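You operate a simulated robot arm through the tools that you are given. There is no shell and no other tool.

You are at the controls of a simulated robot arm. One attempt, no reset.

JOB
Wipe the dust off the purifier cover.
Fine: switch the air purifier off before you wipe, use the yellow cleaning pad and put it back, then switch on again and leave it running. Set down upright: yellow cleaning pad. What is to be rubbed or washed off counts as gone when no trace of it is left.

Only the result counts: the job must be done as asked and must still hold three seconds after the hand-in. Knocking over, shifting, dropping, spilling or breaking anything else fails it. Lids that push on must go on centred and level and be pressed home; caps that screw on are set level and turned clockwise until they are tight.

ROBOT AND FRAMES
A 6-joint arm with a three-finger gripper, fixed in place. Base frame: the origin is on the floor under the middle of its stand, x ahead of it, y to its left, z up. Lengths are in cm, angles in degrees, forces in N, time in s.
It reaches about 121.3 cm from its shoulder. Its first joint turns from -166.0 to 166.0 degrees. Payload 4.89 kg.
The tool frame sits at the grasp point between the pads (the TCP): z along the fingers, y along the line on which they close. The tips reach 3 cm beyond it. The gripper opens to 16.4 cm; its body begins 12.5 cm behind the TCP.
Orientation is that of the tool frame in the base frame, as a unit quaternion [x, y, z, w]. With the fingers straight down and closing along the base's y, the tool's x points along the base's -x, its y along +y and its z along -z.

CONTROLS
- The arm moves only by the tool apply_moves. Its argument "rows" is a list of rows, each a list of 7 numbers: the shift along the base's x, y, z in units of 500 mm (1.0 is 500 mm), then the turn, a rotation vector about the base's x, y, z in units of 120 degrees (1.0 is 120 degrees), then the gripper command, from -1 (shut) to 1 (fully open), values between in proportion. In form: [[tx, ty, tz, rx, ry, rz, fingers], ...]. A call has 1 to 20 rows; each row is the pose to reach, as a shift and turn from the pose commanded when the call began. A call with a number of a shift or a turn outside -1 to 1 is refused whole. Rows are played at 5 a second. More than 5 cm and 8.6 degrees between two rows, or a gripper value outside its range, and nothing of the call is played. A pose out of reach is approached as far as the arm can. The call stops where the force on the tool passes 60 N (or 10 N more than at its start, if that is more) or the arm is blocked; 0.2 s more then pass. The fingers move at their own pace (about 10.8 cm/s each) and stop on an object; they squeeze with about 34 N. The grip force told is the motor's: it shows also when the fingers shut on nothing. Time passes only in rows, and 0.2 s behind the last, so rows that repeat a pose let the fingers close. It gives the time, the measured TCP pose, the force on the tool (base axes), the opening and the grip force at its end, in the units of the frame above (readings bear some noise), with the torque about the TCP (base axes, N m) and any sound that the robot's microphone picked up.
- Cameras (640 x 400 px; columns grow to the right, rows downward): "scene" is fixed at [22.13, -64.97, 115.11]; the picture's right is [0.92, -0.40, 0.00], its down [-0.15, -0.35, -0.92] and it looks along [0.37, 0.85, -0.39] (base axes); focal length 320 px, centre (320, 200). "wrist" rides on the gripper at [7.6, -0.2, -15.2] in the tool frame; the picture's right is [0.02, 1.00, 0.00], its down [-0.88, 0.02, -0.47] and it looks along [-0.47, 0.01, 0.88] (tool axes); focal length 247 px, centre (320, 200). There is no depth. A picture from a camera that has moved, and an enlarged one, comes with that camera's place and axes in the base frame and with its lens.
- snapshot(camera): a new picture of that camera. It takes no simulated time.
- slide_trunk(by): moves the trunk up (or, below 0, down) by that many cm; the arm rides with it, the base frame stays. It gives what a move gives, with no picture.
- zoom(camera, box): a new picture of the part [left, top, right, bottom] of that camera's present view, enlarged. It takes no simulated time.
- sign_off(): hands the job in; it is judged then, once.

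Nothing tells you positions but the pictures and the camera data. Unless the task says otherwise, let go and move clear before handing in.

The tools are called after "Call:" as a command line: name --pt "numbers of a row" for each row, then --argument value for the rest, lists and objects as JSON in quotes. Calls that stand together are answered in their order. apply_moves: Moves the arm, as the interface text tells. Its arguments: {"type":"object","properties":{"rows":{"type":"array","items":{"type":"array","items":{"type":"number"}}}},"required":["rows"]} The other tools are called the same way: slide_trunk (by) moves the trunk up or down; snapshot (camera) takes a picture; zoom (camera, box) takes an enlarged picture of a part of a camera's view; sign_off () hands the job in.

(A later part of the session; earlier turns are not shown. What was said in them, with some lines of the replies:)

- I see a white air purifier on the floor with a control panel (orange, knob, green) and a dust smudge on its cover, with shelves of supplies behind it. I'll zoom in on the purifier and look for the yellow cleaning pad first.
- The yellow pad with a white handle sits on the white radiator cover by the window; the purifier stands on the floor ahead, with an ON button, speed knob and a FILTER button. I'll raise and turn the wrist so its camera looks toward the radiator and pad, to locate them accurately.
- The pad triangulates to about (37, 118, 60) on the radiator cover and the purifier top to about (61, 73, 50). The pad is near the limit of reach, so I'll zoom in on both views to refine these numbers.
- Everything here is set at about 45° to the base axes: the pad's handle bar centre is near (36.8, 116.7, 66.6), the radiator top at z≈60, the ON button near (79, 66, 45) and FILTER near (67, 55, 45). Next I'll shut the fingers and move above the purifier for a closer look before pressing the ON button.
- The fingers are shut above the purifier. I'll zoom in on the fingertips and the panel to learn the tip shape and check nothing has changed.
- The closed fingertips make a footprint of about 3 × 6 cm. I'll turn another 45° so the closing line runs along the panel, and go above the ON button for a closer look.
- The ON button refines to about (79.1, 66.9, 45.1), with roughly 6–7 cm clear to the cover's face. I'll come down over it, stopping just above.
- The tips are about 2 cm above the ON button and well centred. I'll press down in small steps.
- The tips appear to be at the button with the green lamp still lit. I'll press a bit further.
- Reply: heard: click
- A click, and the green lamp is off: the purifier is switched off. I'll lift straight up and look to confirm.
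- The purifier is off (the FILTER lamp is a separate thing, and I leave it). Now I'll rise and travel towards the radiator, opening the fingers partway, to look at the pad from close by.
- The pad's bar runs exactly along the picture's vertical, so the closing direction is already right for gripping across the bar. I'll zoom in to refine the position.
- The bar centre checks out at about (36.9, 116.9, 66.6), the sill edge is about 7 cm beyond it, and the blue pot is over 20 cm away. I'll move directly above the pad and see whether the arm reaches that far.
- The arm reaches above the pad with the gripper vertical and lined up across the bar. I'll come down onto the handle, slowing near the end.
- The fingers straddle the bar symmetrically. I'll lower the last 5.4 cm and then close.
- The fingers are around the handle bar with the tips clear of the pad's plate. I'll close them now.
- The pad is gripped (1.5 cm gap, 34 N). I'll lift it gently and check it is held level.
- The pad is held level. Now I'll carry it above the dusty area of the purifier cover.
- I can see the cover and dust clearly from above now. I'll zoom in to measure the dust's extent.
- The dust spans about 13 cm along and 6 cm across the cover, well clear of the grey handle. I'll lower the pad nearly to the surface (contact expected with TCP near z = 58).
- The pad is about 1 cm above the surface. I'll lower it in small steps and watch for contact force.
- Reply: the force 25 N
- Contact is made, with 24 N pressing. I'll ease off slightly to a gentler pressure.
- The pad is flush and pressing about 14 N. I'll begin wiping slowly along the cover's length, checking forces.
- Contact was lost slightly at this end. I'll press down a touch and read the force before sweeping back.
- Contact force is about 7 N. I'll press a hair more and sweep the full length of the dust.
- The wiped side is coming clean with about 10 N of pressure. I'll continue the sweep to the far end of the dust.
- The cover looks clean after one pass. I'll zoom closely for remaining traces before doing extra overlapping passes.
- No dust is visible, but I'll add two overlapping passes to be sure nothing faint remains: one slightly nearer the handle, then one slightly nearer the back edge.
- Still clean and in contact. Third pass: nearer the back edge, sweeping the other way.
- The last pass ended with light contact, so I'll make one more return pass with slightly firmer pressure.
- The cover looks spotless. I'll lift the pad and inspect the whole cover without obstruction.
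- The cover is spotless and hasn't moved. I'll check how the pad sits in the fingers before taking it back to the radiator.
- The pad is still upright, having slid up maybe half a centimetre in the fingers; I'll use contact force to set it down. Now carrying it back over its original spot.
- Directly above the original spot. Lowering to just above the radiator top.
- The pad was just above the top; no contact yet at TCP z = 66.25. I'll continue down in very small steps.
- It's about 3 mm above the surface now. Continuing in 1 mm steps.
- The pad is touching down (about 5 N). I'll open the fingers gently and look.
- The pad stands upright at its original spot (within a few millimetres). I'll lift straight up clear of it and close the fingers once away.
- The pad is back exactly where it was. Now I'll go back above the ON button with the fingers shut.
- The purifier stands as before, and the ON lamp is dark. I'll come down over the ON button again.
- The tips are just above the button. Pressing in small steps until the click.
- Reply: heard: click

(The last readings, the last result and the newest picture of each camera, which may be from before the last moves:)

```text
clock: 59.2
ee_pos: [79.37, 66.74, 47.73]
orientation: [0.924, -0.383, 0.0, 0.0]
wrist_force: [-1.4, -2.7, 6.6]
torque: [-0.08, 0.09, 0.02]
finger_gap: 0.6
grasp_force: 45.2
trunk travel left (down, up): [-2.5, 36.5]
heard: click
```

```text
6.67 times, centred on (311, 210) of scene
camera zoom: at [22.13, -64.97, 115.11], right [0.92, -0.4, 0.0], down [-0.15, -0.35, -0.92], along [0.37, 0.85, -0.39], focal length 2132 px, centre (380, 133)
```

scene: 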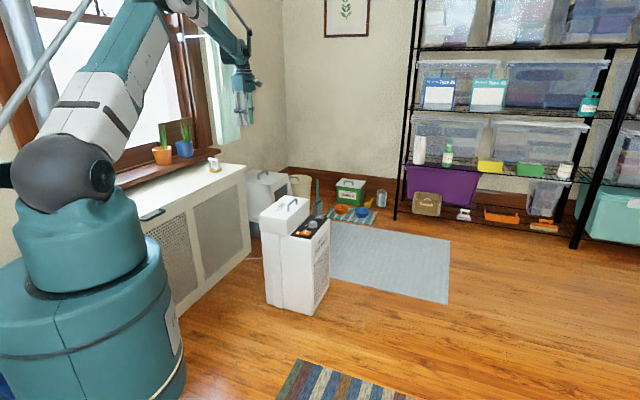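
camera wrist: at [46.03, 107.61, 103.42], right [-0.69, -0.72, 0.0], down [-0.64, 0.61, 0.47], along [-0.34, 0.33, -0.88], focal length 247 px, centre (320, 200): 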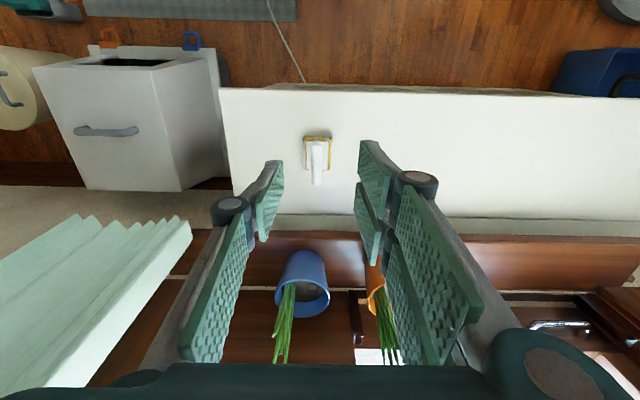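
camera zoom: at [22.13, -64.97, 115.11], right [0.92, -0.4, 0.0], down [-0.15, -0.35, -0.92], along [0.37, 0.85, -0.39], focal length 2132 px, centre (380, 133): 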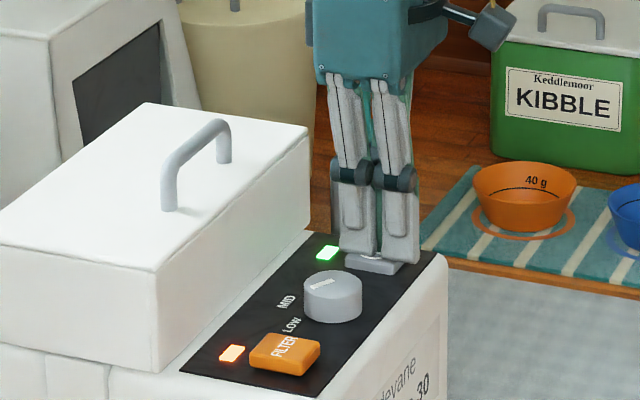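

A click, and the green lamp is lit again: the purifier is running. I'll lift straight off and move clear.

Call:
apply_moves --pt "0 0 0.02 0 0 0 -1" --pt "0 0 0.06 0 0 0 -1" --pt "0 0 0.14 0 0 0 -1" --pt "0 0 0.22 0 0 0 -1" --pt "0 0 0.3 0 0 0 -1" --pt "0 0 0.38 0 0 0 -1" --pt "0 0 0.46 0 0 0 -1" --pt "0 0 0.54 0 0 0 -1" --pt "0 0 0.62 0 0 0 -1" --pt "0 0 0.7 0 0 0 -1"

Call:
snapshot --camera "scene"

Call:
zoom --camera "scene" --box '[250, 185, 346, 245]'

Call:
zoom --camera "wrist" --box '[240, 70, 440, 220]'

```text
clock: 61.4
ee_pos: [79.46, 67.01, 82.74]
orientation: [0.924, -0.382, 0.0, 0.001]
wrist_force: [2.3, 0.5, -0.5]
torque: [-0.15, 0.15, 0.02]
finger_gap: 0.01
grasp_force: 45.2
trunk travel left (down, up): [-2.5, 36.5]
```

```text
taken
```

scene: 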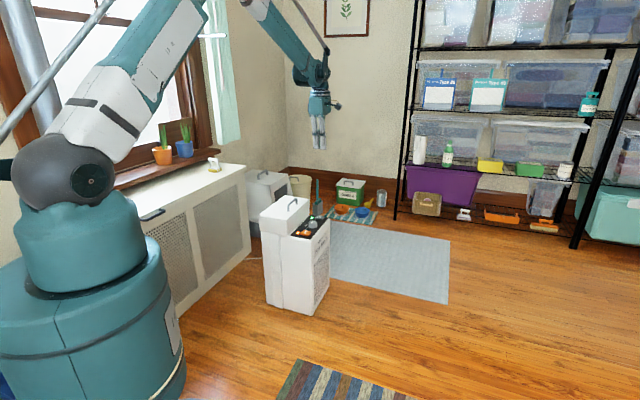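

```text
6.67 times, centred on (298, 215) of scene
camera zoom: at [22.13, -64.97, 115.11], right [0.92, -0.4, 0.0], down [-0.15, -0.35, -0.92], along [0.37, 0.85, -0.39], focal length 2132 px, centre (467, 100)
```

zoom: 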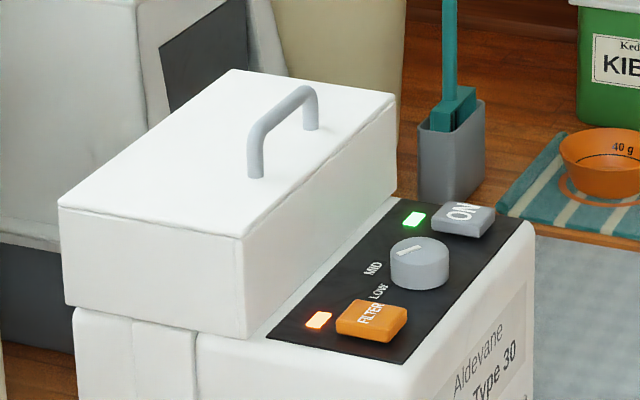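

```text
2.67 times, centred on (340, 145) of wrist
camera zoom: at [84.89, 61.61, 97.68], right [-0.69, -0.72, 0.0], down [-0.64, 0.61, 0.47], along [-0.34, 0.33, -0.88], focal length 659 px, centre (267, 347)
```

zoom: 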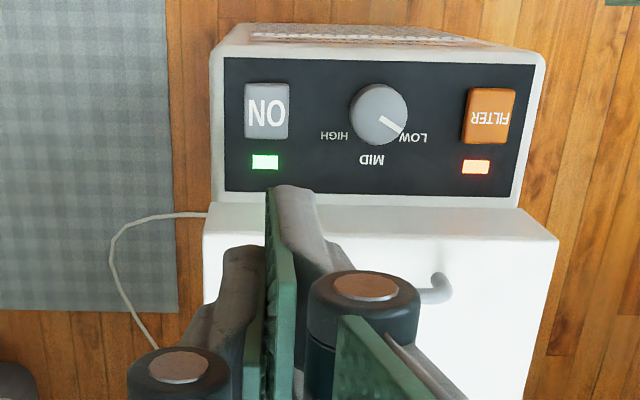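

Everything is in place with the green lamp lit. As a last check I'll move so the wrist camera looks straight onto the cover to look for faint traces.

Call:
apply_moves --pt "-0.07 0.03 0.02 0 0 0 -1" --pt "-0.14 0.06 0.04 0 0 0 -1" --pt "-0.21 0.09 0.04 0 0 0 -1" --pt "-0.28 0.12 0.04 0 0 0 -1" --pt "-0.35 0.15 0.04 0 0 0 -1" --pt "-0.42 0.18 0.04 0 0 0 -1" --pt "-0.48 0.21 0.04 0 0 0 -1" --pt "-0.48 0.21 0.04 0 0 0 -1"

Call:
snapshot --camera "wrist"

Call:
zoom --camera "wrist" --box '[180, 20, 400, 160]'

Call:
zoom --camera "scene" --box '[256, 190, 320, 230]'

Call:
zoom --camera "scene" --box '[130, 110, 260, 230]'

```text
clock: 63.2
ee_pos: [55.56, 77.15, 84.91]
orientation: [0.924, -0.382, 0.0, 0.0]
wrist_force: [0.7, -0.1, 0.3]
torque: [0.07, 0.09, -0.02]
finger_gap: 0.01
grasp_force: 45.0
trunk travel left (down, up): [-2.5, 36.5]
```

```text
taken
camera wrist: at [60.94, 71.85, 99.83], right [-0.69, -0.72, 0.0], down [-0.64, 0.61, 0.47], along [-0.34, 0.33, -0.88], focal length 247 px, centre (320, 200)
```

wrist: 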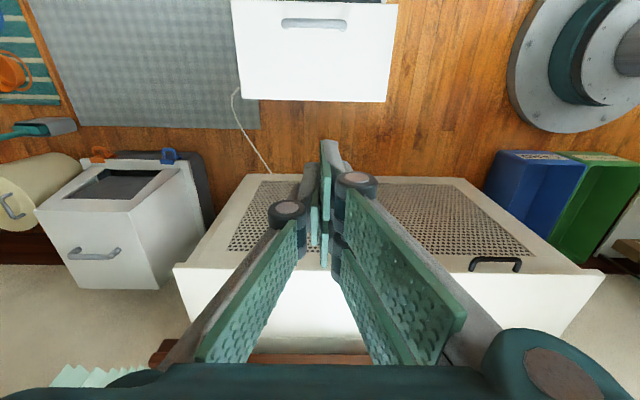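

```text
2.86 times, centred on (290, 90) of wrist
camera zoom: at [60.94, 71.85, 99.83], right [-0.69, -0.72, 0.0], down [-0.64, 0.61, 0.47], along [-0.34, 0.33, -0.88], focal length 706 px, centre (406, 514)
```

zoom: 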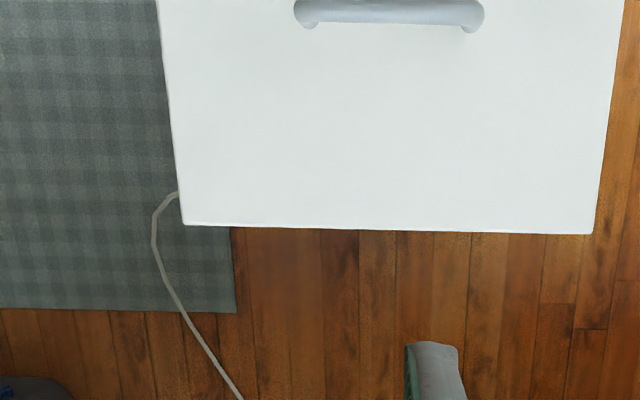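

```text
10.00 times, centred on (288, 210) of scene
camera zoom: at [22.13, -64.97, 115.11], right [0.92, -0.4, 0.0], down [-0.15, -0.35, -0.92], along [0.37, 0.85, -0.39], focal length 3198 px, centre (640, 100)
```

zoom: 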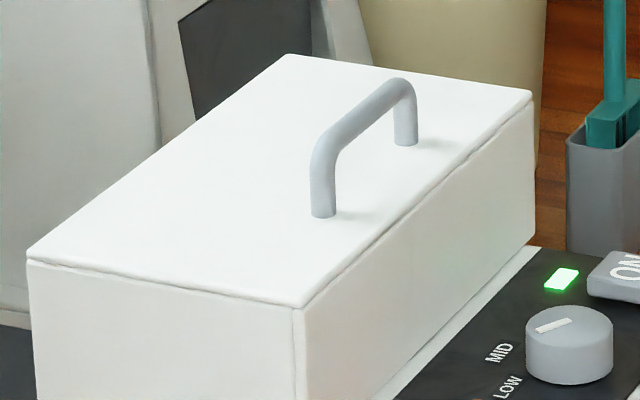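

```text
3.33 times, centred on (195, 170) of scene
camera zoom: at [22.13, -64.97, 115.11], right [0.92, -0.4, 0.0], down [-0.15, -0.35, -0.92], along [0.37, 0.85, -0.39], focal length 1066 px, centre (737, 300)
```

zoom: 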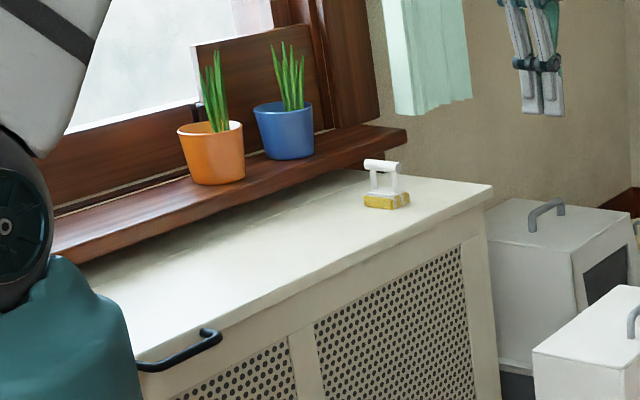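

The cover shows no dust from either camera. The yellow pad stands upright where it started, the green lamp is lit, nothing else has moved, and the arm is clear, so I'm handing in.

Call:
sign_off

```text
The job is handed in.
```

The purifier cover is wiped clean, and I've handed the job in. No trace of dust shows on the cover from either camera.

- **Switched off first:** I pressed ON before wiping; it clicked and the green lamp went out.
- **Wiping:** I used the yellow pad in four overlapping passes along the dusty area. The first pass cleared everything I could see, and the rest were to be sure. Contact was light at the end of the third pass and the fourth.
- **Pad returned:** the pad stands upright on the radiator cover, within a few millimetres of where it started.
- **Running again:** I pressed ON again; it clicked and the green lamp came back on.

The purifier and everything else around it look unmoved. The orange FILTER lamp was lit from the start and I left it alone. The arm is clear of everything.
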